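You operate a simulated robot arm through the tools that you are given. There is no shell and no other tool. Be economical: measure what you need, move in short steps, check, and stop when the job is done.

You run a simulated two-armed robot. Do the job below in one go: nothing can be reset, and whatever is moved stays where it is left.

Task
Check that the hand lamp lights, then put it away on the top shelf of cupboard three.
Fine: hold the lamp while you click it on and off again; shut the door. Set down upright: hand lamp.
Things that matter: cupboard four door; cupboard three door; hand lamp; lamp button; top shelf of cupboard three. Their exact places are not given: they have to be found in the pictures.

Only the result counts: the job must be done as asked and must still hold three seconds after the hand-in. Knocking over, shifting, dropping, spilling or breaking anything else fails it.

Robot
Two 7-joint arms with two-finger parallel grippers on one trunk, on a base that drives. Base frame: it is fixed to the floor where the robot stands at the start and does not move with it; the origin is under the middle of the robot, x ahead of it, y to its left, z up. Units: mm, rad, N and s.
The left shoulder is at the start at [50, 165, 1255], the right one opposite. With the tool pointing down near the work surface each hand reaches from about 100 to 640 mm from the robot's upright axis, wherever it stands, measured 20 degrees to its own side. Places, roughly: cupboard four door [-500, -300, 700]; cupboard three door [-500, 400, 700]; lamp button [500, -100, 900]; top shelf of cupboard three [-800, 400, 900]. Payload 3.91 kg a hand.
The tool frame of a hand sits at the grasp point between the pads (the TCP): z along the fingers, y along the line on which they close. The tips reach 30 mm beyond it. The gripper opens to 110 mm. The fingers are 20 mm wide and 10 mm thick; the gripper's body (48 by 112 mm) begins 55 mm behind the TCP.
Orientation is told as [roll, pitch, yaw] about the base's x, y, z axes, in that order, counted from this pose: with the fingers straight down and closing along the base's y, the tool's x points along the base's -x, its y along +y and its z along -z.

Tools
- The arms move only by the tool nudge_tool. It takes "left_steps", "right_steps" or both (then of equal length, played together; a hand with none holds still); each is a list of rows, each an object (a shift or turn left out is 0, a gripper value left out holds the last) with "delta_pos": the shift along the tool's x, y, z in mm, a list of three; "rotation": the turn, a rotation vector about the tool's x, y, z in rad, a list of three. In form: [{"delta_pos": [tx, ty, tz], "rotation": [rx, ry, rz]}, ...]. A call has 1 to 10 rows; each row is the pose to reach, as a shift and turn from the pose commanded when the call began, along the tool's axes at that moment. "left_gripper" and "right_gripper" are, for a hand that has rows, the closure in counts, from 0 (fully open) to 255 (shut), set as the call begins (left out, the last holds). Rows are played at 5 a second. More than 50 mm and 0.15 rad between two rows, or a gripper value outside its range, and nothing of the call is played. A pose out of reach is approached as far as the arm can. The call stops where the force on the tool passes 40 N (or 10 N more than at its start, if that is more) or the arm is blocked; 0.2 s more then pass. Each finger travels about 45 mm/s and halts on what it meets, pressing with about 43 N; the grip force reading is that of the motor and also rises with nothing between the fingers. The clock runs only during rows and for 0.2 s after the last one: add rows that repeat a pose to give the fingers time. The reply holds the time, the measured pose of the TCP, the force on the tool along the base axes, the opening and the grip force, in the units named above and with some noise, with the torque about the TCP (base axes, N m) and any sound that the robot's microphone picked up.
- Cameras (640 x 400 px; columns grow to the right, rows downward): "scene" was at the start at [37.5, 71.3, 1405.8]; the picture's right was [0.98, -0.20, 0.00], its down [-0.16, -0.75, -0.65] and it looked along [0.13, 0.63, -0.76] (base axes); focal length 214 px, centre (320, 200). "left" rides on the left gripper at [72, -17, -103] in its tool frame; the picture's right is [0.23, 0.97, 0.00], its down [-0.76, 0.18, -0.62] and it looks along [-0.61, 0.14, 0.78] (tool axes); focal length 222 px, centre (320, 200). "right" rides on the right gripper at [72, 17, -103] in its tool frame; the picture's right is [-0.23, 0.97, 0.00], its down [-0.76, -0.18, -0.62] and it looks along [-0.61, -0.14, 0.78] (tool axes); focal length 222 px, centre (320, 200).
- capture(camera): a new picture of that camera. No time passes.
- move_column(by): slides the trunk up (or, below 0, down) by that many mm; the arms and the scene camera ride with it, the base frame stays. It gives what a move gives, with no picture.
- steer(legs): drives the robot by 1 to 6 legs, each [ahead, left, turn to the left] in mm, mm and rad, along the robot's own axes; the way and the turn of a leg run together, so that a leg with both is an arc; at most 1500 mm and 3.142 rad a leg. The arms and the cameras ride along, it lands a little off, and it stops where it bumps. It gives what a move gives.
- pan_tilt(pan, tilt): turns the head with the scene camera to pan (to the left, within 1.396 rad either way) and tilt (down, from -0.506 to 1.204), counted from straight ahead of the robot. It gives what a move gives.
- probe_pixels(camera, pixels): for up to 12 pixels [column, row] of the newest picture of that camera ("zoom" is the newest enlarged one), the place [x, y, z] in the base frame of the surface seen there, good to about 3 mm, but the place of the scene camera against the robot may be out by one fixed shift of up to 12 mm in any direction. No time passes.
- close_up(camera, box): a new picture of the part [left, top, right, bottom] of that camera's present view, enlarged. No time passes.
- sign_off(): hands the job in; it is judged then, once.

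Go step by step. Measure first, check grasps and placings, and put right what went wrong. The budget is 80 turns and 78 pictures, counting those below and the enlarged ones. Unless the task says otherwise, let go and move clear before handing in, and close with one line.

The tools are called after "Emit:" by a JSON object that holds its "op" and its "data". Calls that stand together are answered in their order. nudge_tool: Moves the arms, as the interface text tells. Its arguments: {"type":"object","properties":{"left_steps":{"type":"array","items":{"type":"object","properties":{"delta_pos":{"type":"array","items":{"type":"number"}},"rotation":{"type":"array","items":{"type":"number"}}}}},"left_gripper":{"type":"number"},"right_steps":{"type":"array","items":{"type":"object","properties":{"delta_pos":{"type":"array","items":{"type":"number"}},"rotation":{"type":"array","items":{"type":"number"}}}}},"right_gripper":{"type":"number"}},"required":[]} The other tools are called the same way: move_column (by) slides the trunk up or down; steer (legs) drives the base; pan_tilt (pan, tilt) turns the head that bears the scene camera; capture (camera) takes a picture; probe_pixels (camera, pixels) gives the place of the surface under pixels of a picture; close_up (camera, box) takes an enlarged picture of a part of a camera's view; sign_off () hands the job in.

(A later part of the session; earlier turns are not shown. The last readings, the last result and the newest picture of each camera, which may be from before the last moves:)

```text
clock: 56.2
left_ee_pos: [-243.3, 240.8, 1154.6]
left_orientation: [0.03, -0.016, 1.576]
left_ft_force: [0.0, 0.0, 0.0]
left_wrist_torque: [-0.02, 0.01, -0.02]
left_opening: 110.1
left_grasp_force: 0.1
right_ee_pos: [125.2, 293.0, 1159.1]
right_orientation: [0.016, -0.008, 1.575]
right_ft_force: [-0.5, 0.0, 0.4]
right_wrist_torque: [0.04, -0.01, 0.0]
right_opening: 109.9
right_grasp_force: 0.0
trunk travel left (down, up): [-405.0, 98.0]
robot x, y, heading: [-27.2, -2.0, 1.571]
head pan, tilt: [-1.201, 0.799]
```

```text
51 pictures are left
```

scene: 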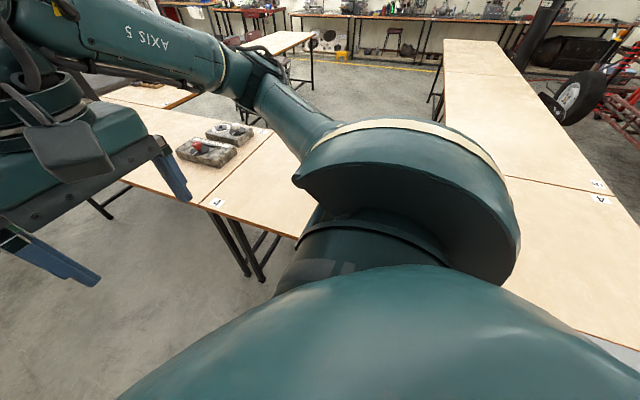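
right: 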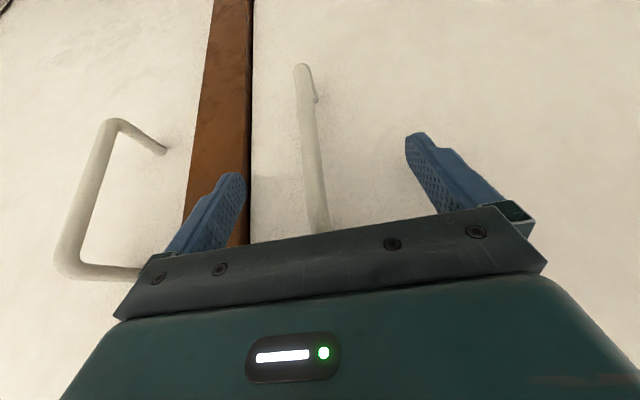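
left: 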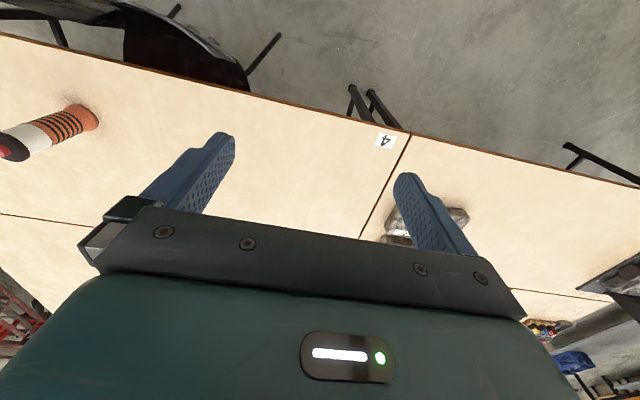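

The turn got to 1.571 but reported a block, and the left hand's orientation is slightly off, so the left elbow probably touches the cupboard side. I'll look left.

Emit:
{"op": "pan_tilt", "data": {"pan": 1.2, "tilt": 0.5}}

Emit:
{"op": "capture", "data": {"camera": "scene"}}

Emit:
{"op": "probe_pixels", "data": {"camera": "scene", "pixels": [[330, 20], [300, 60], [280, 100], [260, 140], [240, 180], [200, 60], [150, 60], [100, 100], [60, 200], [350, 100]]}}

```text
clock: 58.4
left_ee_pos: [-243.7, 242.4, 1154.7]
left_orientation: [0.03, -0.014, 1.575]
left_ft_force: [0.3, -0.9, -0.2]
left_wrist_torque: [0.03, 0.02, -0.02]
left_opening: 110.1
left_grasp_force: 0.1
right_ee_pos: [125.4, 292.2, 1159.3]
right_orientation: [0.014, -0.007, 1.574]
right_ft_force: [1.0, -0.3, 0.0]
right_wrist_torque: [0.01, 0.01, 0.03]
right_opening: 110.0
right_grasp_force: 0.0
trunk travel left (down, up): [-405.0, 98.0]
robot x, y, heading: [-25.6, -2.7, 1.568]
head pan, tilt: [1.201, 0.499]
```

```text
50 pictures are left
```

scene: 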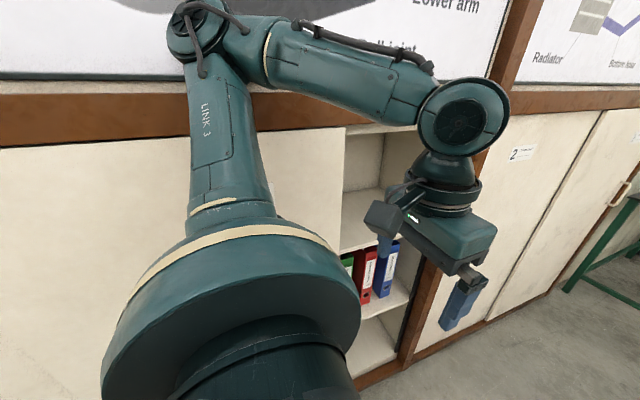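

```text
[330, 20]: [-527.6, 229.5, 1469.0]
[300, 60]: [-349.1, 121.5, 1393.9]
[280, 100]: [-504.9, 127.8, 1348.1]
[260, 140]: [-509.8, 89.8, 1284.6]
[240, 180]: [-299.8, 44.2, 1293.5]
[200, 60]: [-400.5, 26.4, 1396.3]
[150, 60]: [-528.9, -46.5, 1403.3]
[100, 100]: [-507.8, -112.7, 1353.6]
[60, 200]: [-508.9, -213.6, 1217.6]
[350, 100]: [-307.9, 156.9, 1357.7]
```

The left elbow near (-430, 30, 1400) is against the wall side. I'll shift right 30 mm to x≈0, where the earlier full turn was clear, and continue turning.

Emit:
{"op": "steer", "data": {"legs": [[0, -30, 0], [0, 0, -0.8], [0, 0, -0.77]]}}

Emit:
{"op": "pan_tilt", "data": {"pan": -0.2, "tilt": 0.8}}

Emit:
{"op": "capture", "data": {"camera": "scene"}}

Emit:
{"op": "capture", "data": {"camera": "right"}}

Emit:
{"op": "capture", "data": {"camera": "left"}}

```text
clock: 59.0
left_ee_pos: [-246.6, 242.2, 1153.7]
left_orientation: [0.035, -0.018, 1.58]
left_ft_force: [0.7, 0.6, 0.2]
left_wrist_torque: [-0.01, -0.02, 0.02]
left_opening: 110.1
left_grasp_force: 0.1
right_ee_pos: [123.6, 294.1, 1158.9]
right_orientation: [0.013, -0.003, 1.578]
right_ft_force: [-0.4, 0.5, 0.1]
right_wrist_torque: [-0.01, -0.03, 0.0]
right_opening: 110.2
right_grasp_force: 0.1
trunk travel left (down, up): [-405.0, 98.0]
robot x, y, heading: [-21.6, -6.7, 1.578]
head pan, tilt: [1.201, 0.499]
stopped in leg 1: the robot was blocked; the commanded pose is now the measured one
```

```text
clock: 60.6
left_ee_pos: [-246.6, 242.9, 1153.2]
left_orientation: [0.033, -0.017, 1.578]
left_ft_force: [0.2, -0.3, -0.8]
left_wrist_torque: [-0.02, 0.03, 0.01]
left_opening: 109.9
left_grasp_force: 0.1
right_ee_pos: [123.5, 294.4, 1159.2]
right_orientation: [0.011, -0.003, 1.575]
right_ft_force: [-0.1, -0.5, 1.0]
right_wrist_torque: [0.02, 0.05, 0.02]
right_opening: 110.0
right_grasp_force: 0.0
trunk travel left (down, up): [-405.0, 98.0]
robot x, y, heading: [-26.3, -1.0, 1.577]
head pan, tilt: [-0.201, 0.799]
```

```text
49 pictures are left
```

scene: 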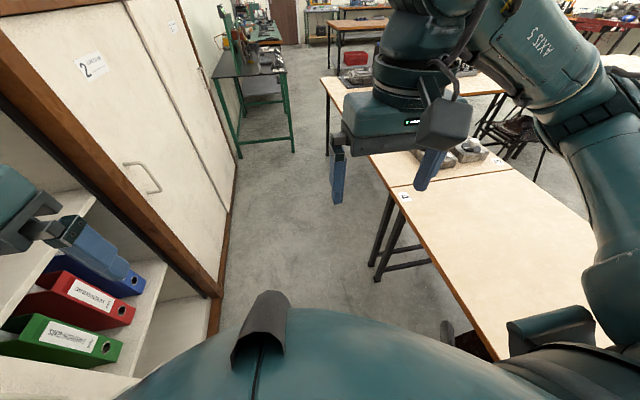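

```text
48 pictures are left
```

right: 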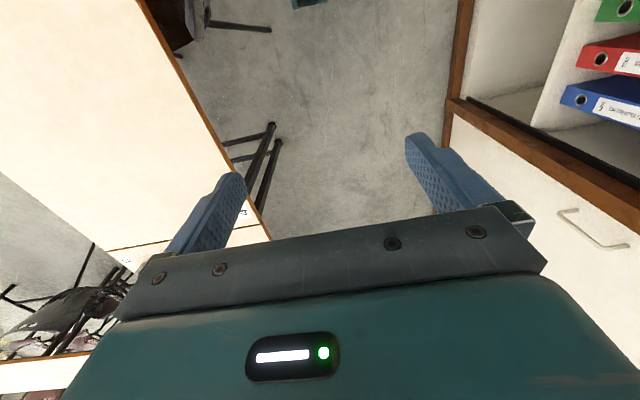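

```text
47 pictures are left
```

left: 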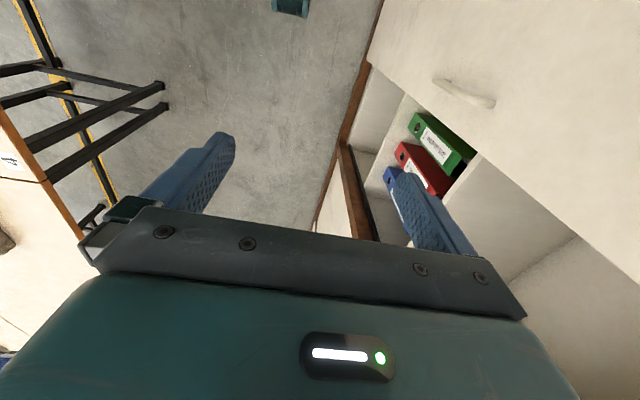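

The shift right was also blocked. I'll measure where the right arm and the dark chair piece at (450,333) lie.

Emit:
{"op": "probe_pixels", "data": {"camera": "scene", "pixels": [[448, 328], [465, 345], [570, 110], [590, 150], [610, 200], [600, 280], [540, 100], [550, 330], [490, 350], [630, 240], [490, 60], [440, 270]]}}

Emit:
{"op": "pan_tilt", "data": {"pan": -1.0, "tilt": 0.3}}

Emit:
{"op": "capture", "data": {"camera": "scene"}}

```text
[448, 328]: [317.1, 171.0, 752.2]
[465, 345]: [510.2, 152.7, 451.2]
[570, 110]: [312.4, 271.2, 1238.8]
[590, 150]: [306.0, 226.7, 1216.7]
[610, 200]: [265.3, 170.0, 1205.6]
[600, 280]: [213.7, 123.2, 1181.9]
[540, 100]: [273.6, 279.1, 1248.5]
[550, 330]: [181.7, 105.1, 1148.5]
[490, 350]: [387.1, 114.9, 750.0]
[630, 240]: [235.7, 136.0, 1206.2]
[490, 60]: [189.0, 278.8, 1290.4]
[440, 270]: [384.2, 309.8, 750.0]
```

```text
clock: 61.7
left_ee_pos: [-245.7, 242.5, 1152.5]
left_orientation: [0.034, -0.016, 1.577]
left_ft_force: [0.0, 0.2, -0.2]
left_wrist_torque: [-0.01, 0.02, 0.0]
left_opening: 110.1
left_grasp_force: 0.1
right_ee_pos: [124.6, 294.0, 1158.8]
right_orientation: [0.012, -0.002, 1.576]
right_ft_force: [-1.0, 0.6, -0.9]
right_wrist_torque: [-0.04, 0.01, 0.02]
right_opening: 109.9
right_grasp_force: 0.1
trunk travel left (down, up): [-405.0, 98.0]
robot x, y, heading: [-20.6, -7.3, 1.566]
head pan, tilt: [-1.0, 0.3]
```

```text
46 pictures are left
```

scene: 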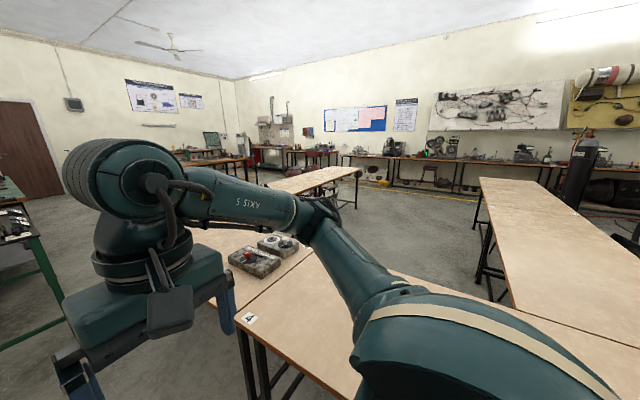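

The right arm is clear and the chair top is still at about (317,171). The strain is on the left arm, so I'll reverse the turn by 0.3 rad to free it and check the readings.

Emit:
{"op": "steer", "data": {"legs": [[0, 0, 0.3]]}}

```text
clock: 63.1
left_ee_pos: [-310.8, 169.8, 1152.4]
left_orientation: [0.032, -0.01, 1.875]
left_ft_force: [1.0, 0.5, 0.0]
left_wrist_torque: [0.01, -0.01, 0.01]
left_opening: 110.1
left_grasp_force: 0.1
right_ee_pos: [26.4, 327.8, 1156.9]
right_orientation: [0.01, 0.003, 1.874]
right_ft_force: [-0.4, -1.0, -0.3]
right_wrist_torque: [-0.02, 0.04, 0.02]
right_opening: 109.9
right_grasp_force: 0.0
trunk travel left (down, up): [-405.0, 98.0]
robot x, y, heading: [-24.6, -5.3, 1.872]
head pan, tilt: [-1.0, 0.3]
```

The base turned freely. I'll move it about 25 mm toward +x here, then try the turn again.

Emit:
{"op": "steer", "data": {"legs": [[-7, -24, 0]]}}

```text
clock: 63.9
left_ee_pos: [-294.5, 167.7, 1149.9]
left_orientation: [0.021, -0.011, 1.88]
left_ft_force: [0.0, 0.2, -0.1]
left_wrist_torque: [0.01, 0.03, -0.01]
left_opening: 110.2
left_grasp_force: 0.0
right_ee_pos: [43.6, 326.5, 1159.2]
right_orientation: [0.0, 0.003, 1.876]
right_ft_force: [-0.7, -0.5, -0.4]
right_wrist_torque: [-0.01, 0.06, 0.03]
right_opening: 110.0
right_grasp_force: 0.0
trunk travel left (down, up): [-405.0, 98.0]
robot x, y, heading: [-1.3, -0.8, 1.873]
head pan, tilt: [-1.0, 0.3]
```

That worked. I'll raise the trunk back to its starting height, as it was on the first clear turn, and finish the turn.

Emit:
{"op": "move_column", "data": {"by": 70}}

Emit:
{"op": "steer", "data": {"legs": [[0, 0, -0.6], [0, 0, -0.6], [0, 0, -0.673]]}}

Emit:
{"op": "pan_tilt", "data": {"pan": -0.2, "tilt": 0.9}}

Emit:
{"op": "capture", "data": {"camera": "scene"}}

Emit:
{"op": "capture", "data": {"camera": "right"}}

```text
clock: 65.0
left_ee_pos: [-295.7, 167.3, 1219.4]
left_orientation: [0.018, -0.011, 1.878]
left_ft_force: [-1.0, 0.5, 0.4]
left_wrist_torque: [-0.02, 0.02, 0.0]
left_opening: 110.1
left_grasp_force: 0.1
right_ee_pos: [43.5, 326.3, 1229.1]
right_orientation: [0.0, 0.003, 1.877]
right_ft_force: [0.0, 0.3, 0.4]
right_wrist_torque: [0.04, -0.01, 0.01]
right_opening: 110.0
right_grasp_force: 0.1
trunk travel left (down, up): [-475.0, 28.0]
robot x, y, heading: [1.4, -4.3, 1.87]
head pan, tilt: [-1.0, 0.3]
```

```text
clock: 70.5
left_ee_pos: [254.4, 224.1, 1219.7]
left_orientation: [0.019, -0.01, -0.005]
left_ft_force: [0.0, 0.1, -0.1]
left_wrist_torque: [0.0, -0.05, 0.0]
left_opening: 110.0
left_grasp_force: 0.0
right_ee_pos: [299.7, -146.1, 1228.9]
right_orientation: [0.0, 0.002, -0.007]
right_ft_force: [0.3, 0.4, -0.2]
right_wrist_torque: [-0.01, 0.03, -0.01]
right_opening: 110.1
right_grasp_force: 0.0
trunk travel left (down, up): [-475.0, 28.0]
robot x, y, heading: [-1.5, -3.2, -0.01]
head pan, tilt: [-1.0, 0.3]
```

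```text
clock: 71.6
left_ee_pos: [253.8, 224.4, 1219.7]
left_orientation: [0.018, -0.01, -0.006]
left_ft_force: [0.2, 0.3, -0.5]
left_wrist_torque: [-0.02, -0.03, -0.02]
left_opening: 110.0
left_grasp_force: 0.1
right_ee_pos: [301.0, -145.6, 1228.5]
right_orientation: [0.0, 0.002, -0.006]
right_ft_force: [0.3, 0.3, 0.7]
right_wrist_torque: [0.03, 0.03, -0.05]
right_opening: 110.1
right_grasp_force: 0.1
trunk travel left (down, up): [-475.0, 28.0]
robot x, y, heading: [-0.7, -3.6, -0.007]
head pan, tilt: [-0.201, 0.901]
```

```text
45 pictures are left
```

scene: 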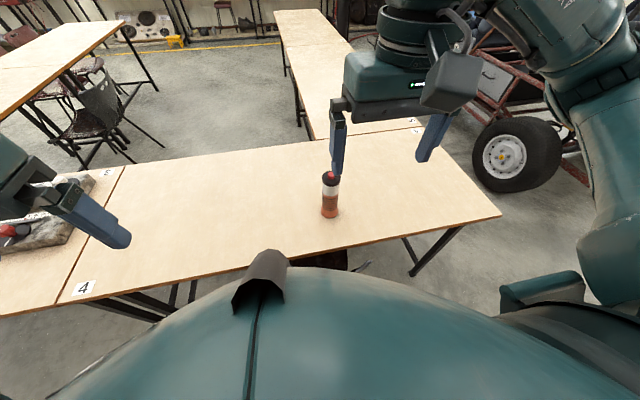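

```text
44 pictures are left
```

right: 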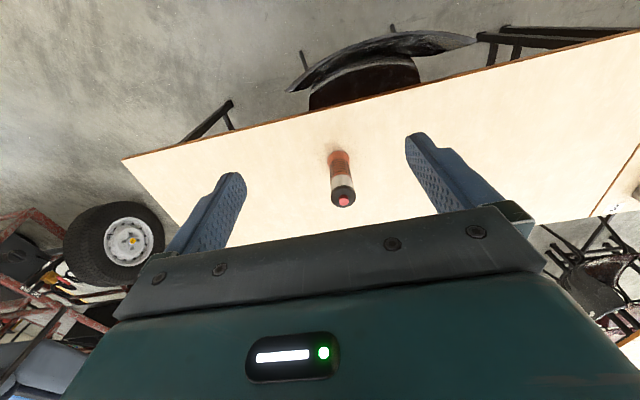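

I'm facing the table again and the lamp is untouched. I'll check the chair against my first measurement and remeasure the lamp.

Emit:
{"op": "probe_pixels", "data": {"camera": "right", "pixels": [[300, 82], [365, 50], [470, 42], [365, 80], [304, 60], [391, 22], [343, 201], [340, 180], [343, 190], [337, 155], [332, 192], [354, 192]]}}

```text
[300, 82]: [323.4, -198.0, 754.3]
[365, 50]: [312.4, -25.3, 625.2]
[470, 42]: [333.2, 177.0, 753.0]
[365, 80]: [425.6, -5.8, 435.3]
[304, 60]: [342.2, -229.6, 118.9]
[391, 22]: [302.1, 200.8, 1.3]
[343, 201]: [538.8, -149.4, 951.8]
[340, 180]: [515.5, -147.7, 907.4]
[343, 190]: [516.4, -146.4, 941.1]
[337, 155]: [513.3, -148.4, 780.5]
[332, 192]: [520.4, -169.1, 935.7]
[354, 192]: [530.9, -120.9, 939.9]
```

The chair hasn't moved (right end still at 333,177), and the lamp axis is (539,-146). I'll lower the trunk by 150 mm and pitch the right hand forward at the near side of the lamp.

Emit:
{"op": "move_column", "data": {"by": -150}}

Emit:
{"op": "nudge_tool", "data": {"right_steps": [{"delta_pos": [-13, 0, 6], "rotation": [0, -0.147, 0]}, {"delta_pos": [-26, 0, 12], "rotation": [0, -0.294, 0]}, {"delta_pos": [-39, 0, 18], "rotation": [0, -0.441, 0]}, {"delta_pos": [-52, 0, 24], "rotation": [0, -0.588, 0]}, {"delta_pos": [-65, 0, 30], "rotation": [0, -0.735, 0]}, {"delta_pos": [-78, 0, 40], "rotation": [0, -0.882, 0]}, {"delta_pos": [-91, 0, 50], "rotation": [0, -1.029, 0]}, {"delta_pos": [-104, 0, 60], "rotation": [0, -1.176, 0]}, {"delta_pos": [-117, 0, 70], "rotation": [0, -1.323, 0]}, {"delta_pos": [-130, 0, 80], "rotation": [0, -1.47, 0]}]}}

Emit:
{"op": "capture", "data": {"camera": "scene"}}

```text
clock: 73.4
left_ee_pos: [253.5, 224.2, 1069.1]
left_orientation: [0.018, -0.01, -0.006]
left_ft_force: [-0.3, -0.9, 1.1]
left_wrist_torque: [-0.02, -0.02, 0.02]
left_opening: 110.0
left_grasp_force: 0.0
right_ee_pos: [300.3, -145.9, 1078.9]
right_orientation: [0.001, 0.001, -0.007]
right_ft_force: [0.6, -0.1, -0.2]
right_wrist_torque: [-0.01, 0.03, 0.01]
right_opening: 109.7
right_grasp_force: 0.0
trunk travel left (down, up): [-325.0, 178.0]
robot x, y, heading: [-0.1, -3.8, -0.01]
head pan, tilt: [-0.201, 0.901]
```

```text
clock: 75.6
left_ee_pos: [252.9, 223.6, 1070.1]
left_orientation: [0.02, -0.01, -0.006]
left_ft_force: [0.5, -0.1, 0.5]
left_wrist_torque: [-0.01, -0.01, 0.0]
left_opening: 110.1
left_grasp_force: 0.0
right_ee_pos: [426.5, -135.0, 1004.0]
right_orientation: [0.052, -1.469, -0.06]
right_ft_force: [0.1, -0.8, -0.8]
right_wrist_torque: [0.01, -0.05, 0.09]
right_opening: 109.8
right_grasp_force: 0.1
right hand out of reach, approached as far as the arm can: row 6, 7, 8, 9, 10
trunk travel left (down, up): [-325.0, 178.0]
robot x, y, heading: [-1.8, -3.1, -0.013]
head pan, tilt: [-0.201, 0.901]
```

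```text
43 pictures are left
```

scene: 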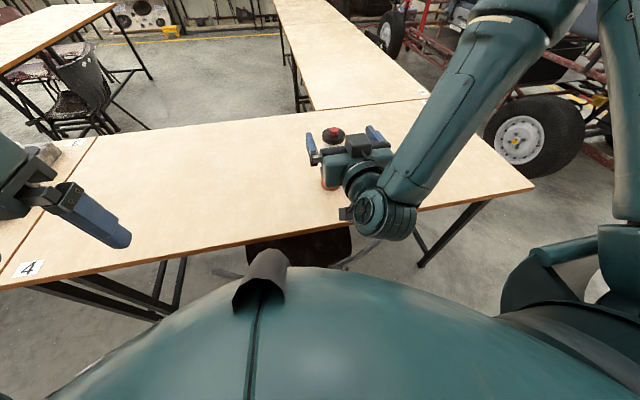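

The wrist is near its limit, so instead of reaching down with the arm I'll lower the trunk by 125 mm, bringing the hand to z≈879.

Emit:
{"op": "move_column", "data": {"by": -125}}

Emit:
{"op": "nudge_tool", "data": {"right_steps": [{"delta_pos": [0, -3, 10], "rotation": [0, -0.05, 0]}, {"delta_pos": [0, -7, 20], "rotation": [0, -0.1, 0]}, {"delta_pos": [0, -11, 30], "rotation": [0, -0.1, 0]}, {"delta_pos": [0, -11, 30], "rotation": [0, -0.1, 0]}]}}

Emit:
{"op": "capture", "data": {"camera": "scene"}}

Emit:
{"op": "capture", "data": {"camera": "right"}}

```text
clock: 77.1
left_ee_pos: [252.6, 224.6, 944.7]
left_orientation: [0.02, -0.011, -0.005]
left_ft_force: [-0.1, 0.0, 0.5]
left_wrist_torque: [-0.01, 0.05, 0.01]
left_opening: 110.1
left_grasp_force: 0.1
right_ee_pos: [428.0, -134.7, 878.8]
right_orientation: [0.005, -1.467, -0.014]
right_ft_force: [0.7, 0.6, 0.6]
right_wrist_torque: [-0.02, 0.02, 0.04]
right_opening: 110.0
right_grasp_force: 0.0
trunk travel left (down, up): [-200.0, 303.0]
robot x, y, heading: [-1.5, -2.7, -0.007]
head pan, tilt: [-0.201, 0.901]
```

```text
clock: 78.1
left_ee_pos: [253.0, 223.4, 944.1]
left_orientation: [0.02, -0.011, -0.004]
left_ft_force: [-0.1, -0.9, 0.6]
left_wrist_torque: [-0.01, 0.02, -0.01]
left_opening: 110.1
left_grasp_force: 0.0
right_ee_pos: [446.0, -119.6, 889.4]
right_orientation: [0.115, -1.566, -0.127]
right_ft_force: [-0.1, -0.3, 0.3]
right_wrist_torque: [0.01, 0.05, -0.01]
right_opening: 109.9
right_grasp_force: 0.2
right hand out of reach, approached as far as the arm can: row 1, 2, 3, 4
trunk travel left (down, up): [-200.0, 303.0]
robot x, y, heading: [-1.5, -5.4, -0.012]
head pan, tilt: [-0.201, 0.901]
```

```text
42 pictures are left
```

scene: 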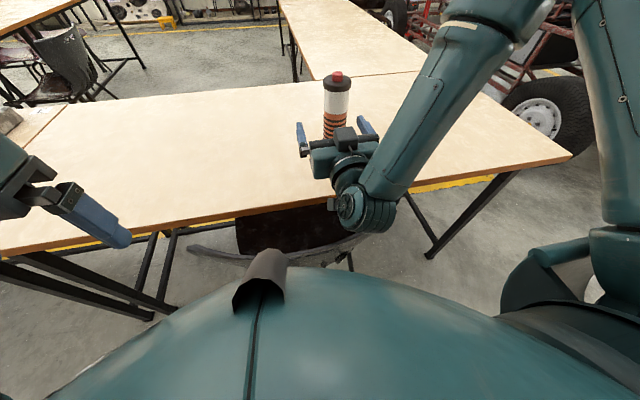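

```text
41 pictures are left
```

right: 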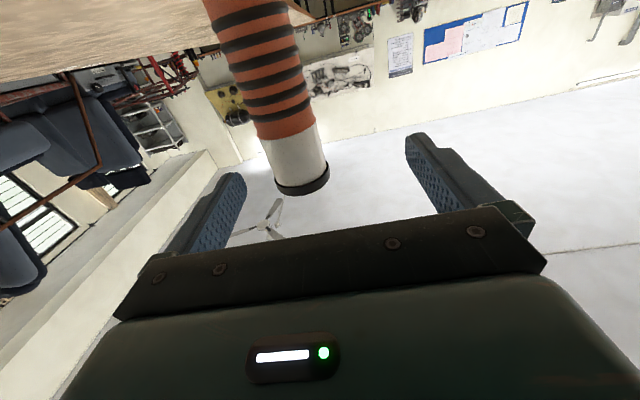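

The hand is level at (446,-120,889) and the lamp lies between the fingers but nearer the right one. I'll shift about 26 mm to the right with a small move ahead.

Emit:
{"op": "nudge_tool", "data": {"right_steps": [{"delta_pos": [0, -10, 5]}, {"delta_pos": [3, -20, 10]}, {"delta_pos": [6, -27, 18]}, {"delta_pos": [8, -27, 22]}]}}

Emit:
{"op": "capture", "data": {"camera": "right"}}

```text
clock: 79.1
left_ee_pos: [254.0, 225.4, 944.7]
left_orientation: [0.02, -0.01, -0.006]
left_ft_force: [0.4, -0.4, 0.3]
left_wrist_torque: [-0.03, 0.01, 0.01]
left_opening: 109.7
left_grasp_force: 0.1
right_ee_pos: [461.6, -116.4, 895.3]
right_orientation: [0.032, -1.566, -0.046]
right_ft_force: [-0.2, -0.9, 0.2]
right_wrist_torque: [-0.01, 0.03, -0.02]
right_opening: 110.3
right_grasp_force: 0.1
right hand out of reach, approached as far as the arm can: row 1, 2, 3, 4
trunk travel left (down, up): [-200.0, 303.0]
robot x, y, heading: [0.1, -2.1, -0.012]
head pan, tilt: [-0.201, 0.901]
```

```text
40 pictures are left
```

right: 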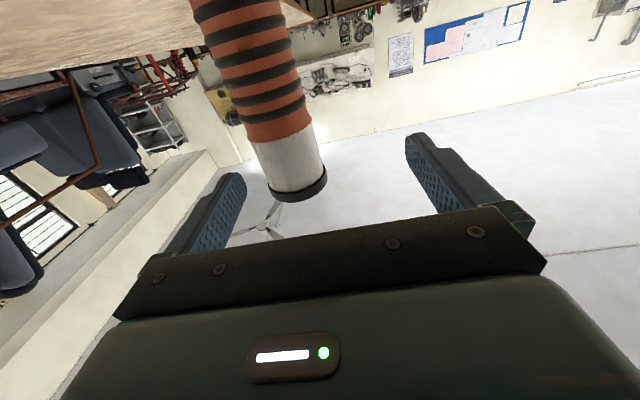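

The arm sits on a limit and won't go right. I'll strafe the base right by 30 mm instead, which carries the hand with it.

Emit:
{"op": "steer", "data": {"legs": [[0, -30, 0]]}}

Emit:
{"op": "capture", "data": {"camera": "right"}}

```text
clock: 79.9
left_ee_pos: [252.8, 193.9, 944.3]
left_orientation: [0.02, -0.01, -0.007]
left_ft_force: [0.2, 0.9, -0.8]
left_wrist_torque: [0.02, 0.02, 0.02]
left_opening: 109.9
left_grasp_force: 0.1
right_ee_pos: [462.3, -147.3, 894.0]
right_orientation: [0.098, -1.565, -0.112]
right_ft_force: [0.7, -0.7, -1.1]
right_wrist_torque: [0.03, 0.01, 0.02]
right_opening: 110.0
right_grasp_force: 0.0
trunk travel left (down, up): [-200.0, 303.0]
robot x, y, heading: [-3.5, -32.9, -0.015]
head pan, tilt: [-0.201, 0.901]
```

```text
39 pictures are left
```

right: 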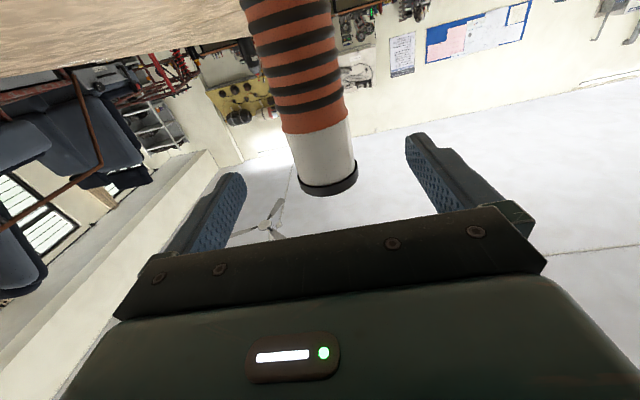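

The lamp is centred between the fingers. I'll move ahead in small rows and down to z≈880.

Emit:
{"op": "nudge_tool", "data": {"right_steps": [{"delta_pos": [0, 0, 18]}, {"delta_pos": [4, 0, 36]}, {"delta_pos": [9, 0, 54]}, {"delta_pos": [14, 0, 72]}, {"delta_pos": [14, 0, 74]}]}}

Emit:
{"op": "capture", "data": {"camera": "right"}}

Emit:
{"op": "capture", "data": {"camera": "scene"}}

```text
clock: 81.1
left_ee_pos: [253.7, 194.7, 944.8]
left_orientation: [0.017, -0.01, -0.005]
left_ft_force: [0.1, 0.4, 0.3]
left_wrist_torque: [0.03, 0.02, -0.02]
left_opening: 109.8
left_grasp_force: 0.0
right_ee_pos: [528.4, -127.7, 890.5]
right_orientation: [-0.013, -1.56, -0.009]
right_ft_force: [0.9, 0.8, 1.5]
right_wrist_torque: [0.01, 0.06, 0.01]
right_opening: 109.9
right_grasp_force: 0.1
right hand out of reach, approached as far as the arm can: row 1, 2, 3, 4, 5
trunk travel left (down, up): [-200.0, 303.0]
robot x, y, heading: [0.6, -36.0, -0.011]
head pan, tilt: [-0.201, 0.901]
```

```text
38 pictures are left
```

right: 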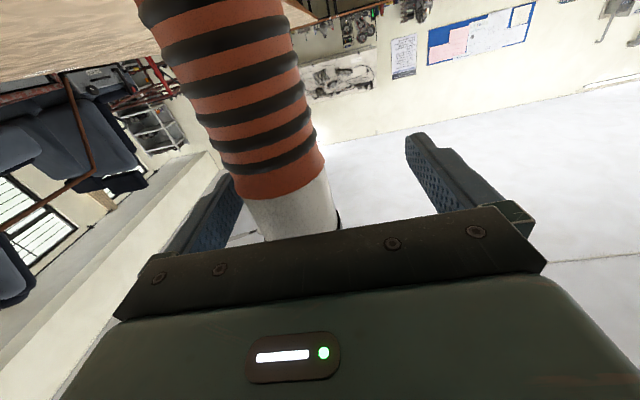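

```text
37 pictures are left
```

scene: 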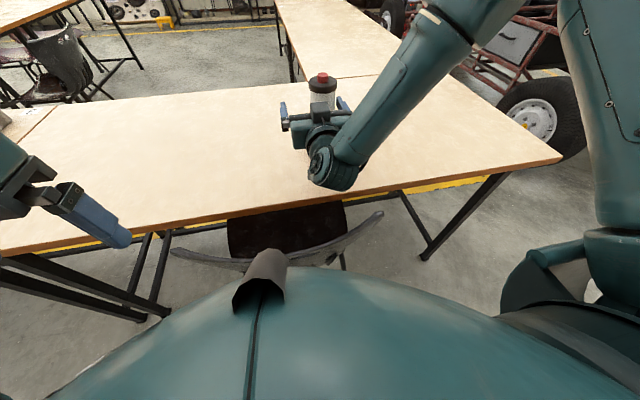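

The hand drifted left to y=-128, so I'll strafe the base right 18 mm to centre it on the lamp.

Emit:
{"op": "steer", "data": {"legs": [[0, -18, 0]]}}

Emit:
{"op": "capture", "data": {"camera": "right"}}

```text
clock: 81.9
left_ee_pos: [252.7, 176.5, 945.0]
left_orientation: [0.02, -0.009, -0.005]
left_ft_force: [-0.2, 0.0, -0.4]
left_wrist_torque: [0.0, 0.0, -0.01]
left_opening: 110.1
left_grasp_force: 0.0
right_ee_pos: [527.9, -145.9, 890.4]
right_orientation: [0.047, -1.562, -0.069]
right_ft_force: [0.2, 0.5, 0.5]
right_wrist_torque: [0.02, 0.02, 0.02]
right_opening: 110.2
right_grasp_force: 0.0
trunk travel left (down, up): [-200.0, 303.0]
robot x, y, heading: [-2.2, -54.4, -0.011]
head pan, tilt: [-0.201, 0.901]
```

```text
36 pictures are left
```

right: 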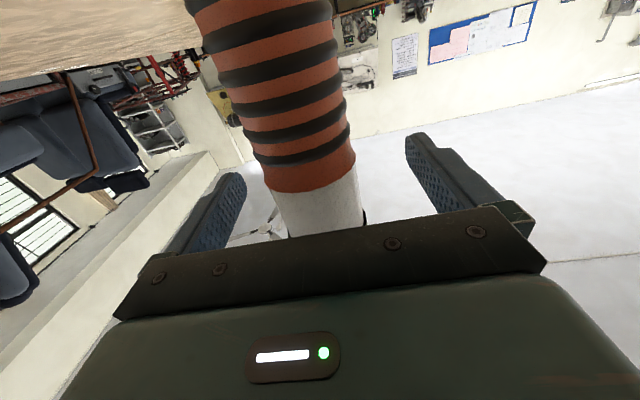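

The lamp is centred. I'll ease ahead 10 mm and close the fingers on it.

Emit:
{"op": "nudge_tool", "data": {"right_steps": [{"delta_pos": [0, 0, 5]}, {"delta_pos": [0, 0, 10]}]}}

Emit:
{"op": "nudge_tool", "data": {"right_gripper": 255, "right_steps": [{"delta_pos": [0, 0, 0]}, {"delta_pos": [0, 0, 0]}, {"delta_pos": [0, 0, 0]}, {"delta_pos": [0, 0, 0]}, {"delta_pos": [0, 0, 0]}, {"delta_pos": [0, 0, 0]}]}}

Emit:
{"op": "capture", "data": {"camera": "right"}}

Emit:
{"op": "close_up", "data": {"camera": "scene", "box": [270, 60, 370, 140]}}

```text
clock: 82.5
left_ee_pos: [253.7, 176.4, 945.4]
left_orientation: [0.021, -0.008, -0.004]
left_ft_force: [0.3, 0.5, -1.0]
left_wrist_torque: [-0.02, -0.04, 0.02]
left_opening: 109.8
left_grasp_force: 0.1
right_ee_pos: [537.8, -144.3, 891.8]
right_orientation: [-0.001, -1.558, -0.021]
right_ft_force: [-0.5, -1.0, -0.5]
right_wrist_torque: [-0.01, -0.01, -0.01]
right_opening: 110.2
right_grasp_force: 0.0
trunk travel left (down, up): [-200.0, 303.0]
robot x, y, heading: [-0.4, -56.1, -0.012]
head pan, tilt: [-0.201, 0.901]
```

```text
clock: 83.9
left_ee_pos: [254.0, 177.7, 944.7]
left_orientation: [0.02, -0.011, -0.006]
left_ft_force: [1.0, 0.5, -1.0]
left_wrist_torque: [-0.04, 0.01, 0.03]
left_opening: 110.2
left_grasp_force: 0.0
right_ee_pos: [537.1, -144.5, 891.2]
right_orientation: [0.028, -1.56, -0.052]
right_ft_force: [0.5, -2.0, 1.7]
right_wrist_torque: [-0.06, -0.05, 0.0]
right_opening: 55.6
right_grasp_force: 42.5
trunk travel left (down, up): [-200.0, 303.0]
robot x, y, heading: [0.2, -52.5, -0.012]
head pan, tilt: [-0.201, 0.901]
```

```text
35 pictures are left
```

right: 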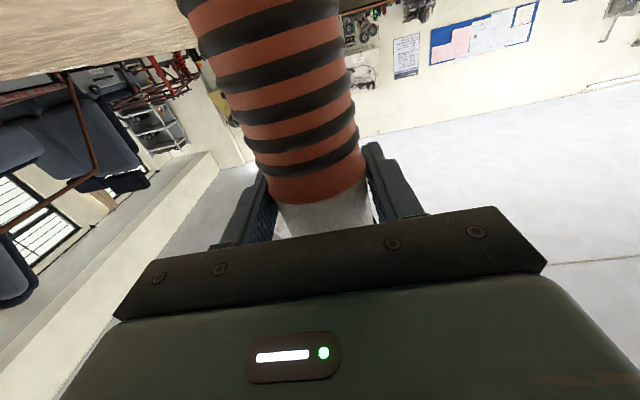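

```text
5.00 times, centred on (320, 100) of scene
```

zoom: 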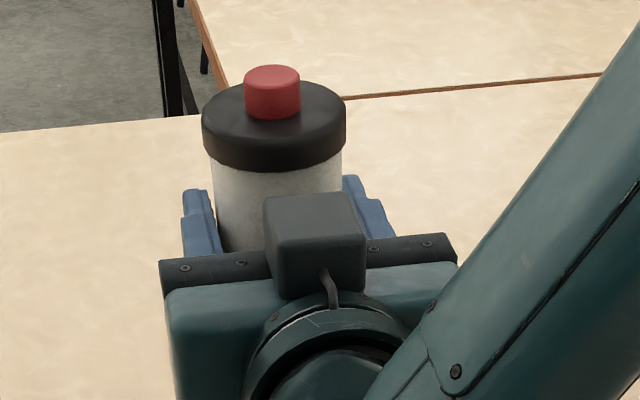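

The lamp is gripped (opening 55.6 mm, 42 N). Before bringing the left hand over the button, I'll check how much room the right forearm leaves.

Emit:
{"op": "probe_pixels", "data": {"camera": "zoom", "pixels": [[272, 78], [255, 130], [310, 200], [315, 260], [360, 300], [430, 330], [520, 250], [600, 120]]}}

Emit:
{"op": "capture", "data": {"camera": "scene"}}

Emit:
{"op": "probe_pixels", "data": {"camera": "scene", "pixels": [[340, 170], [360, 120], [390, 90], [420, 50], [455, 15], [380, 70], [330, 175]]}}

Emit:
{"op": "nudge_tool", "data": {"left_gripper": 255, "left_steps": [{"delta_pos": [0, 0, -30]}, {"delta_pos": [0, 0, -60]}, {"delta_pos": [0, 0, -90]}, {"delta_pos": [0, 0, -120]}, {"delta_pos": [0, 0, -140]}, {"delta_pos": [0, 0, -140]}]}}

```text
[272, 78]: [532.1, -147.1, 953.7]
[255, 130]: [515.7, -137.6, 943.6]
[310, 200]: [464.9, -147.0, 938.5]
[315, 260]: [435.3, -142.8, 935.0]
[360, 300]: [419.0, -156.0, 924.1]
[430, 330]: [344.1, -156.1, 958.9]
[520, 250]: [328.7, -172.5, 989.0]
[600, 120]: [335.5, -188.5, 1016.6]
```

```text
33 pictures are left
```

scene: 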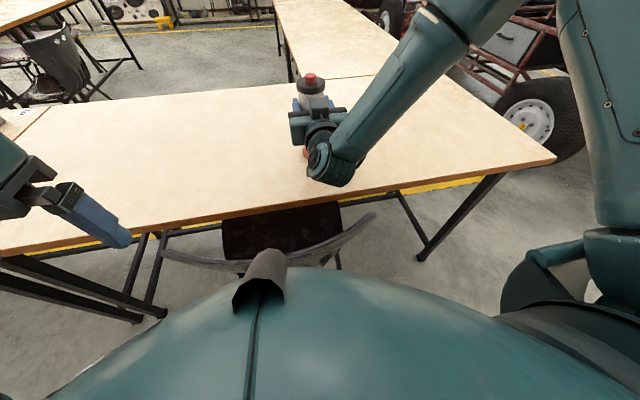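

```text
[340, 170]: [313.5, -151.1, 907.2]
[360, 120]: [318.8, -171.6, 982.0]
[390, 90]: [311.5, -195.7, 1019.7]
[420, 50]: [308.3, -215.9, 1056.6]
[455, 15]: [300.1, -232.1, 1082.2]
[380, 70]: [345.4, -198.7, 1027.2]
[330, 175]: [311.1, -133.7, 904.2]
```

```text
clock: 85.3
left_ee_pos: [249.6, 176.2, 1085.4]
left_orientation: [0.019, -0.011, -0.006]
left_ft_force: [0.2, 0.2, -0.3]
left_wrist_torque: [0.0, 0.03, 0.0]
left_opening: 0.0
left_grasp_force: 14.0
right_ee_pos: [537.9, -143.9, 891.1]
right_orientation: [0.013, -1.558, -0.037]
right_ft_force: [0.8, -1.9, 0.9]
right_wrist_torque: [-0.07, -0.03, -0.02]
right_opening: 55.2
right_grasp_force: 42.6
trunk travel left (down, up): [-200.0, 303.0]
robot x, y, heading: [1.1, -52.1, -0.013]
head pan, tilt: [-0.201, 0.901]
```

The right forearm stays around x≈310–345, clear of where the left hand goes. I'll carry the closed left fingers over to above the button at (539,-146).

Emit:
{"op": "nudge_tool", "data": {"left_steps": [{"delta_pos": [-29, -32, 0]}, {"delta_pos": [-58, -64, 0]}, {"delta_pos": [-87, -97, 0]}, {"delta_pos": [-116, -129, 0]}, {"delta_pos": [-145, -161, 0]}, {"delta_pos": [-174, -193, 0]}, {"delta_pos": [-203, -225, 5]}, {"delta_pos": [-232, -258, 15]}, {"delta_pos": [-261, -290, 25]}, {"delta_pos": [-289, -322, 40]}]}}

Emit:
{"op": "capture", "data": {"camera": "left"}}

Emit:
{"op": "capture", "data": {"camera": "scene"}}

```text
clock: 87.5
left_ee_pos: [399.1, 78.4, 1049.7]
left_orientation: [0.021, -0.01, -0.007]
left_ft_force: [0.0, -0.4, -0.5]
left_wrist_torque: [0.03, -0.02, 0.02]
left_opening: 0.0
left_grasp_force: 37.6
left hand out of reach, approached as far as the arm can: row 4, 5, 6, 7, 8, 9, 10
right_ee_pos: [537.8, -144.8, 890.9]
right_orientation: [-0.012, -1.56, -0.012]
right_ft_force: [0.2, -0.2, 0.7]
right_wrist_torque: [0.02, 0.01, -0.01]
right_opening: 55.2
right_grasp_force: 42.5
trunk travel left (down, up): [-200.0, 303.0]
robot x, y, heading: [-3.0, -50.1, -0.011]
head pan, tilt: [-0.201, 0.901]
```

```text
32 pictures are left
```

left: 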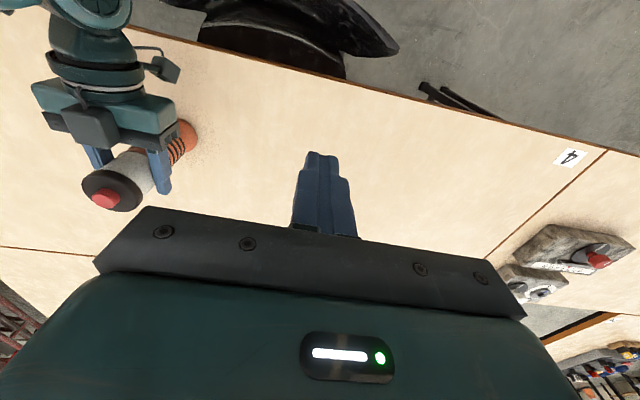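

```text
31 pictures are left
```

scene: 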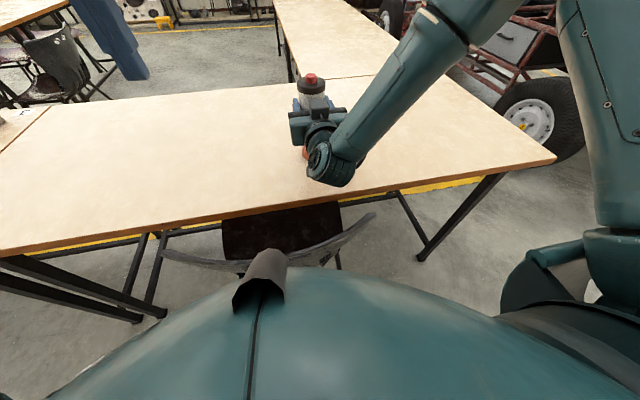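

The left hand pointing straight down can't reach the lamp at this trunk height. I'll yaw it toward the lamp and tilt the fingers forward, so it presses from the left-rear, clear of the right wrist.

Emit:
{"op": "nudge_tool", "data": {"left_steps": [{"rotation": [0, 0, 0.13]}, {"rotation": [0, 0, 0.26]}, {"rotation": [0, 0, 0.39]}, {"rotation": [0, 0, 0.52]}, {"rotation": [0, 0, 0.65]}, {"rotation": [0, 0, 0.78]}]}}

Emit:
{"op": "nudge_tool", "data": {"left_steps": [{"rotation": [0, -0.13, 0]}, {"rotation": [0, -0.26, 0]}, {"rotation": [0, -0.39, 0]}, {"rotation": [0, -0.52, 0]}, {"rotation": [0, -0.65, 0]}, {"rotation": [0, -0.78, 0]}]}}

Emit:
{"op": "capture", "data": {"camera": "left"}}

```text
clock: 88.9
left_ee_pos: [404.2, 85.0, 1044.0]
left_orientation: [0.02, 0.008, -0.788]
left_ft_force: [-0.4, -0.4, 0.0]
left_wrist_torque: [0.01, 0.0, -0.04]
left_opening: 0.3
left_grasp_force: 38.4
left hand out of reach, approached as far as the arm can: row 3, 4, 5, 6
right_ee_pos: [537.4, -144.4, 890.7]
right_orientation: [-0.017, -1.559, -0.007]
right_ft_force: [-0.5, 0.3, -1.3]
right_wrist_torque: [-0.01, -0.01, 0.02]
right_opening: 54.8
right_grasp_force: 42.6
trunk travel left (down, up): [-200.0, 303.0]
robot x, y, heading: [-0.5, -53.2, -0.011]
head pan, tilt: [-0.201, 0.901]
```

```text
clock: 90.3
left_ee_pos: [406.3, 84.0, 1043.5]
left_orientation: [0.029, -0.775, -0.805]
left_ft_force: [0.2, -0.1, 0.2]
left_wrist_torque: [-0.06, -0.01, 0.01]
left_opening: 0.2
left_grasp_force: 37.2
right_ee_pos: [538.1, -143.9, 891.2]
right_orientation: [-0.003, -1.557, -0.022]
right_ft_force: [0.2, -0.3, -0.8]
right_wrist_torque: [0.0, 0.02, 0.0]
right_opening: 54.8
right_grasp_force: 43.1
trunk travel left (down, up): [-200.0, 303.0]
robot x, y, heading: [1.2, -49.4, -0.008]
head pan, tilt: [-0.201, 0.901]
```

```text
30 pictures are left
```

left: 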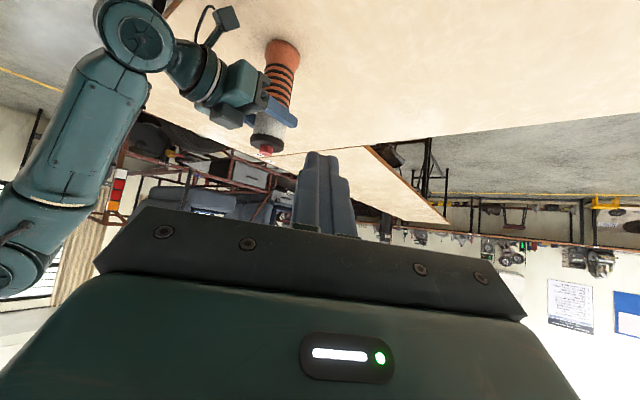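

The lamp and the left hand are well apart and the pose is reachable. I'll move the finger tip to about 25–60 mm above the button.

Emit:
{"op": "nudge_tool", "data": {"left_steps": [{"delta_pos": [-29, -11, 28]}, {"delta_pos": [-58, -22, 57]}, {"delta_pos": [-87, -32, 85]}, {"delta_pos": [-116, -43, 114]}, {"delta_pos": [-145, -54, 142]}, {"delta_pos": [-174, -65, 171]}, {"delta_pos": [-160, -65, 185]}, {"delta_pos": [-160, -65, 185]}]}}

Emit:
{"op": "capture", "data": {"camera": "left"}}

Emit:
{"op": "capture", "data": {"camera": "scene"}}

```text
clock: 92.1
left_ee_pos: [491.9, -41.2, 1017.6]
left_orientation: [0.03, -0.775, -0.807]
left_ft_force: [0.6, 0.4, -0.1]
left_wrist_torque: [0.03, 0.01, 0.0]
left_opening: 0.0
left_grasp_force: 37.8
left hand out of reach, approached as far as the arm can: row 4, 5, 6, 7, 8
right_ee_pos: [537.7, -144.2, 890.3]
right_orientation: [-0.005, -1.56, -0.02]
right_ft_force: [0.9, 0.1, -0.2]
right_wrist_torque: [-0.01, 0.0, 0.01]
right_opening: 54.9
right_grasp_force: 42.6
trunk travel left (down, up): [-200.0, 303.0]
robot x, y, heading: [-2.2, -53.7, -0.011]
head pan, tilt: [-0.201, 0.901]
```

```text
29 pictures are left
```

left: 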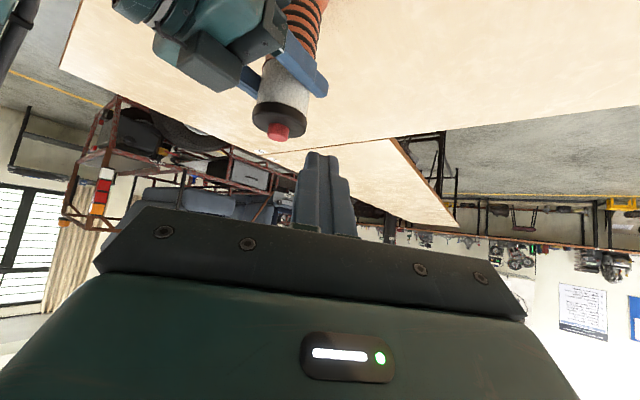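

```text
28 pictures are left
```

scene: 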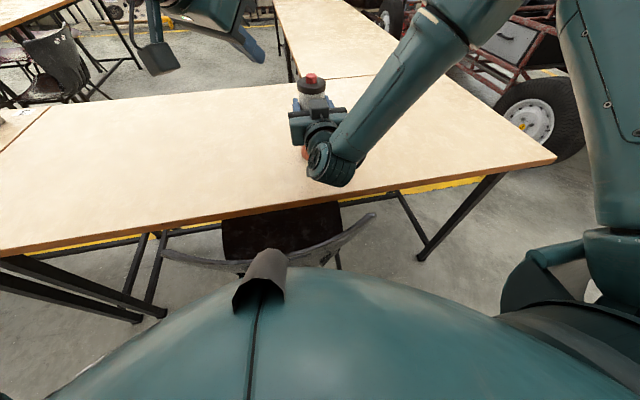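

The wrist bend is the limit, and tilting helped before. I'll tilt the left fingers a further 0.39 rad before going on.

Emit:
{"op": "nudge_tool", "data": {"left_steps": [{"rotation": [0, -0.13, 0]}, {"rotation": [0, -0.26, 0]}, {"rotation": [0, -0.39, 0]}]}}

Emit:
{"op": "nudge_tool", "data": {"left_steps": [{"delta_pos": [-10, -8, 24]}, {"delta_pos": [-19, -17, 48]}, {"delta_pos": [-29, -25, 72]}, {"delta_pos": [-33, -30, 84]}, {"delta_pos": [-33, -30, 84]}]}}

Emit:
{"op": "capture", "data": {"camera": "left"}}

```text
clock: 92.9
left_ee_pos: [491.4, -41.5, 1020.8]
left_orientation: [0.053, -1.164, -0.832]
left_ft_force: [0.7, -0.1, 0.6]
left_wrist_torque: [0.01, 0.03, -0.01]
left_opening: 0.0
left_grasp_force: 37.8
right_ee_pos: [537.7, -142.6, 890.9]
right_orientation: [0.001, -1.559, -0.025]
right_ft_force: [0.0, -0.1, 0.1]
right_wrist_torque: [0.02, -0.01, -0.04]
right_opening: 54.8
right_grasp_force: 43.2
trunk travel left (down, up): [-200.0, 303.0]
robot x, y, heading: [0.0, -54.0, -0.009]
head pan, tilt: [-0.201, 0.901]
```

```text
clock: 94.1
left_ee_pos: [517.2, -80.6, 1018.7]
left_orientation: [0.054, -1.164, -0.836]
left_ft_force: [-0.8, 0.6, 0.8]
left_wrist_torque: [-0.01, 0.02, 0.02]
left_opening: 0.0
left_grasp_force: 37.4
left hand out of reach, approached as far as the arm can: row 2, 3, 4, 5
right_ee_pos: [538.8, -143.8, 890.7]
right_orientation: [0.003, -1.559, -0.027]
right_ft_force: [1.1, 0.5, -0.1]
right_wrist_torque: [0.02, 0.0, -0.02]
right_opening: 54.9
right_grasp_force: 43.3
trunk travel left (down, up): [-200.0, 303.0]
robot x, y, heading: [-0.8, -52.7, -0.009]
head pan, tilt: [-0.201, 0.901]
```

```text
27 pictures are left
```

left: 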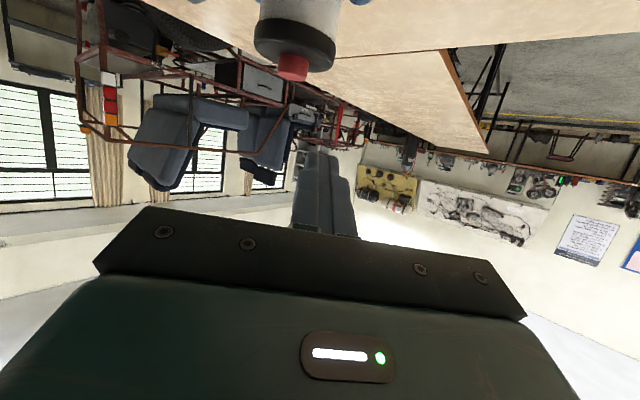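

The finger tip is now at about (533,-97,997), close to the lamp. I'll go further right and a little down.

Emit:
{"op": "nudge_tool", "data": {"left_steps": [{"delta_pos": [18, 0, 8]}, {"delta_pos": [14, -10, 20]}, {"delta_pos": [8, -20, 33]}, {"delta_pos": [2, -28, 45]}, {"delta_pos": [2, -28, 45]}]}}

Emit:
{"op": "capture", "data": {"camera": "left"}}

```text
clock: 95.3
left_ee_pos: [513.2, -80.0, 999.0]
left_orientation: [0.054, -1.162, -0.836]
left_ft_force: [0.0, 0.2, 0.0]
left_wrist_torque: [-0.01, -0.01, 0.04]
left_opening: 0.0
left_grasp_force: 37.9
left hand out of reach, approached as far as the arm can: row 2, 3, 4, 5
right_ee_pos: [537.9, -143.3, 890.0]
right_orientation: [0.005, -1.557, -0.03]
right_ft_force: [-0.1, 0.1, -0.9]
right_wrist_torque: [-0.01, -0.02, -0.03]
right_opening: 55.0
right_grasp_force: 43.3
trunk travel left (down, up): [-200.0, 303.0]
robot x, y, heading: [1.6, -51.2, -0.007]
head pan, tilt: [-0.201, 0.901]
```

```text
26 pictures are left
```

left: 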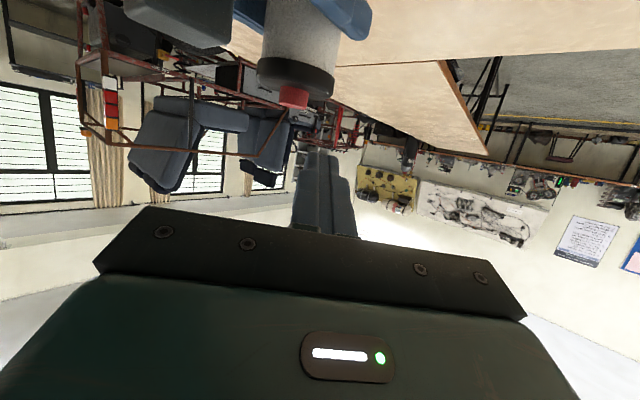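

The left finger stays about 50 mm short laterally, at roughly (529,-97,978). I'll lift the held lamp 8 mm and bring it left under the finger instead.

Emit:
{"op": "nudge_tool", "data": {"right_steps": [{"delta_pos": [-8, 0, 0]}, {"delta_pos": [-8, 12, -2]}, {"delta_pos": [-8, 24, -5]}, {"delta_pos": [-8, 36, -8]}, {"delta_pos": [-8, 48, -10]}, {"delta_pos": [-8, 48, -10]}]}}

Emit:
{"op": "capture", "data": {"camera": "left"}}

Emit:
{"op": "capture", "data": {"camera": "scene"}}

```text
clock: 96.7
left_ee_pos: [513.7, -81.6, 1000.2]
left_orientation: [0.052, -1.165, -0.834]
left_ft_force: [-0.1, 0.7, 0.7]
left_wrist_torque: [0.0, -0.01, 0.0]
left_opening: 0.0
left_grasp_force: 37.5
right_ee_pos: [527.6, -95.3, 898.5]
right_orientation: [-0.028, -1.56, 0.007]
right_ft_force: [-0.5, -0.3, -3.8]
right_wrist_torque: [-0.02, 0.02, -0.02]
right_opening: 55.1
right_grasp_force: 43.2
trunk travel left (down, up): [-200.0, 303.0]
robot x, y, heading: [-1.7, -50.2, -0.01]
head pan, tilt: [-0.201, 0.901]
```

```text
25 pictures are left
```

left: 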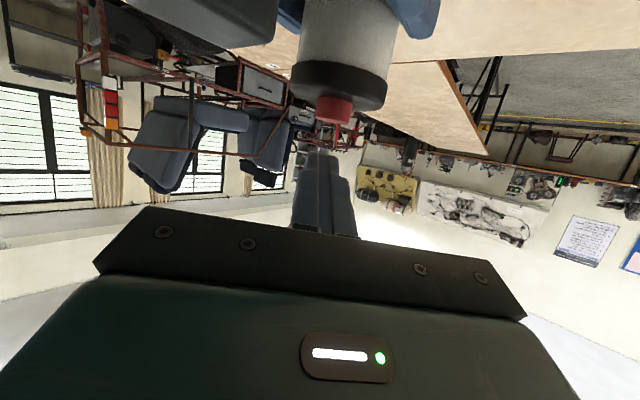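

```text
24 pictures are left
```

scene: 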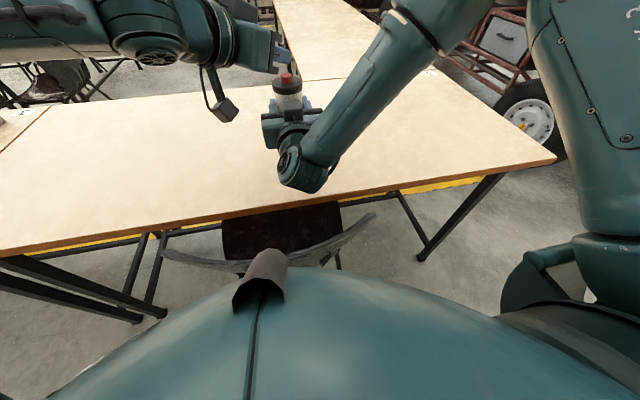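

The lamp moved with the hand and sits almost under the finger. I'll measure the button and finger tip.

Emit:
{"op": "probe_pixels", "data": {"camera": "left", "pixels": [[333, 98], [333, 116], [335, 121], [318, 155], [310, 160], [325, 165], [305, 80]]}}

Emit:
{"op": "close_up", "data": {"camera": "scene", "box": [230, 40, 330, 120]}}

```text
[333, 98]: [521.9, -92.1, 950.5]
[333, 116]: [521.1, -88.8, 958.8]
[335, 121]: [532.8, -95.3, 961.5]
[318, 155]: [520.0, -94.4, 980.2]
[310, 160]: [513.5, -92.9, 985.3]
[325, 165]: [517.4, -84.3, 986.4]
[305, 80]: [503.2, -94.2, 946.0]
```

```text
5.00 times, centred on (280, 80) of scene
```

zoom: 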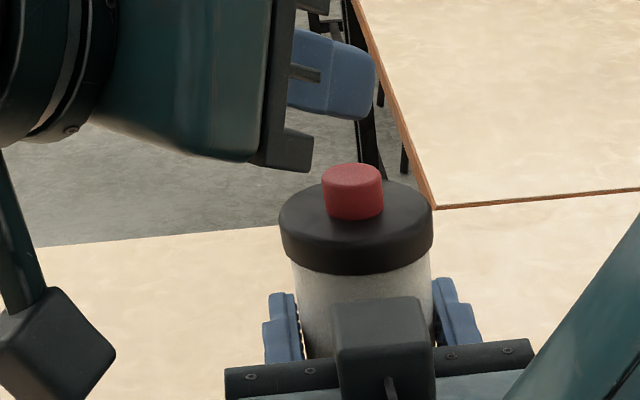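

The button top is at about (530,-96,961) and the finger's lowest point at about (522,-94,979). I'll draw the lamp back 6 mm and raise it slowly against the finger, which I hold still.

Emit:
{"op": "nudge_tool", "data": {"right_steps": [{"delta_pos": [-6, 0, -6]}, {"delta_pos": [-13, 0, -6]}, {"delta_pos": [-16, 0, -6]}, {"delta_pos": [-18, 0, -6]}, {"delta_pos": [-20, 0, -6]}, {"delta_pos": [-22, 0, -6]}, {"delta_pos": [-23, 0, -6]}, {"delta_pos": [-24, 0, -6]}]}}

Emit:
{"op": "close_up", "data": {"camera": "scene", "box": [230, 40, 330, 120]}}

```text
clock: 98.5
left_ee_pos: [512.6, -81.6, 999.4]
left_orientation: [0.054, -1.164, -0.836]
left_ft_force: [0.4, 1.4, 4.4]
left_wrist_torque: [-0.07, -0.1, 0.01]
left_opening: 0.1
left_grasp_force: 37.1
right_ee_pos: [523.0, -97.0, 922.4]
right_orientation: [-0.04, -1.561, 0.019]
right_ft_force: [-0.2, -1.2, -8.0]
right_wrist_torque: [0.06, 0.03, 0.03]
right_opening: 54.9
right_grasp_force: 43.0
trunk travel left (down, up): [-200.0, 303.0]
robot x, y, heading: [-4.3, -51.6, -0.016]
head pan, tilt: [-0.201, 0.901]
heard: click
```

```text
5.00 times, centred on (280, 80) of scene
```

zoom: 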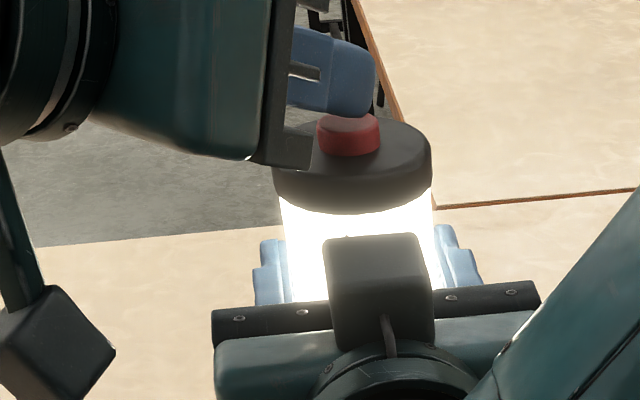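

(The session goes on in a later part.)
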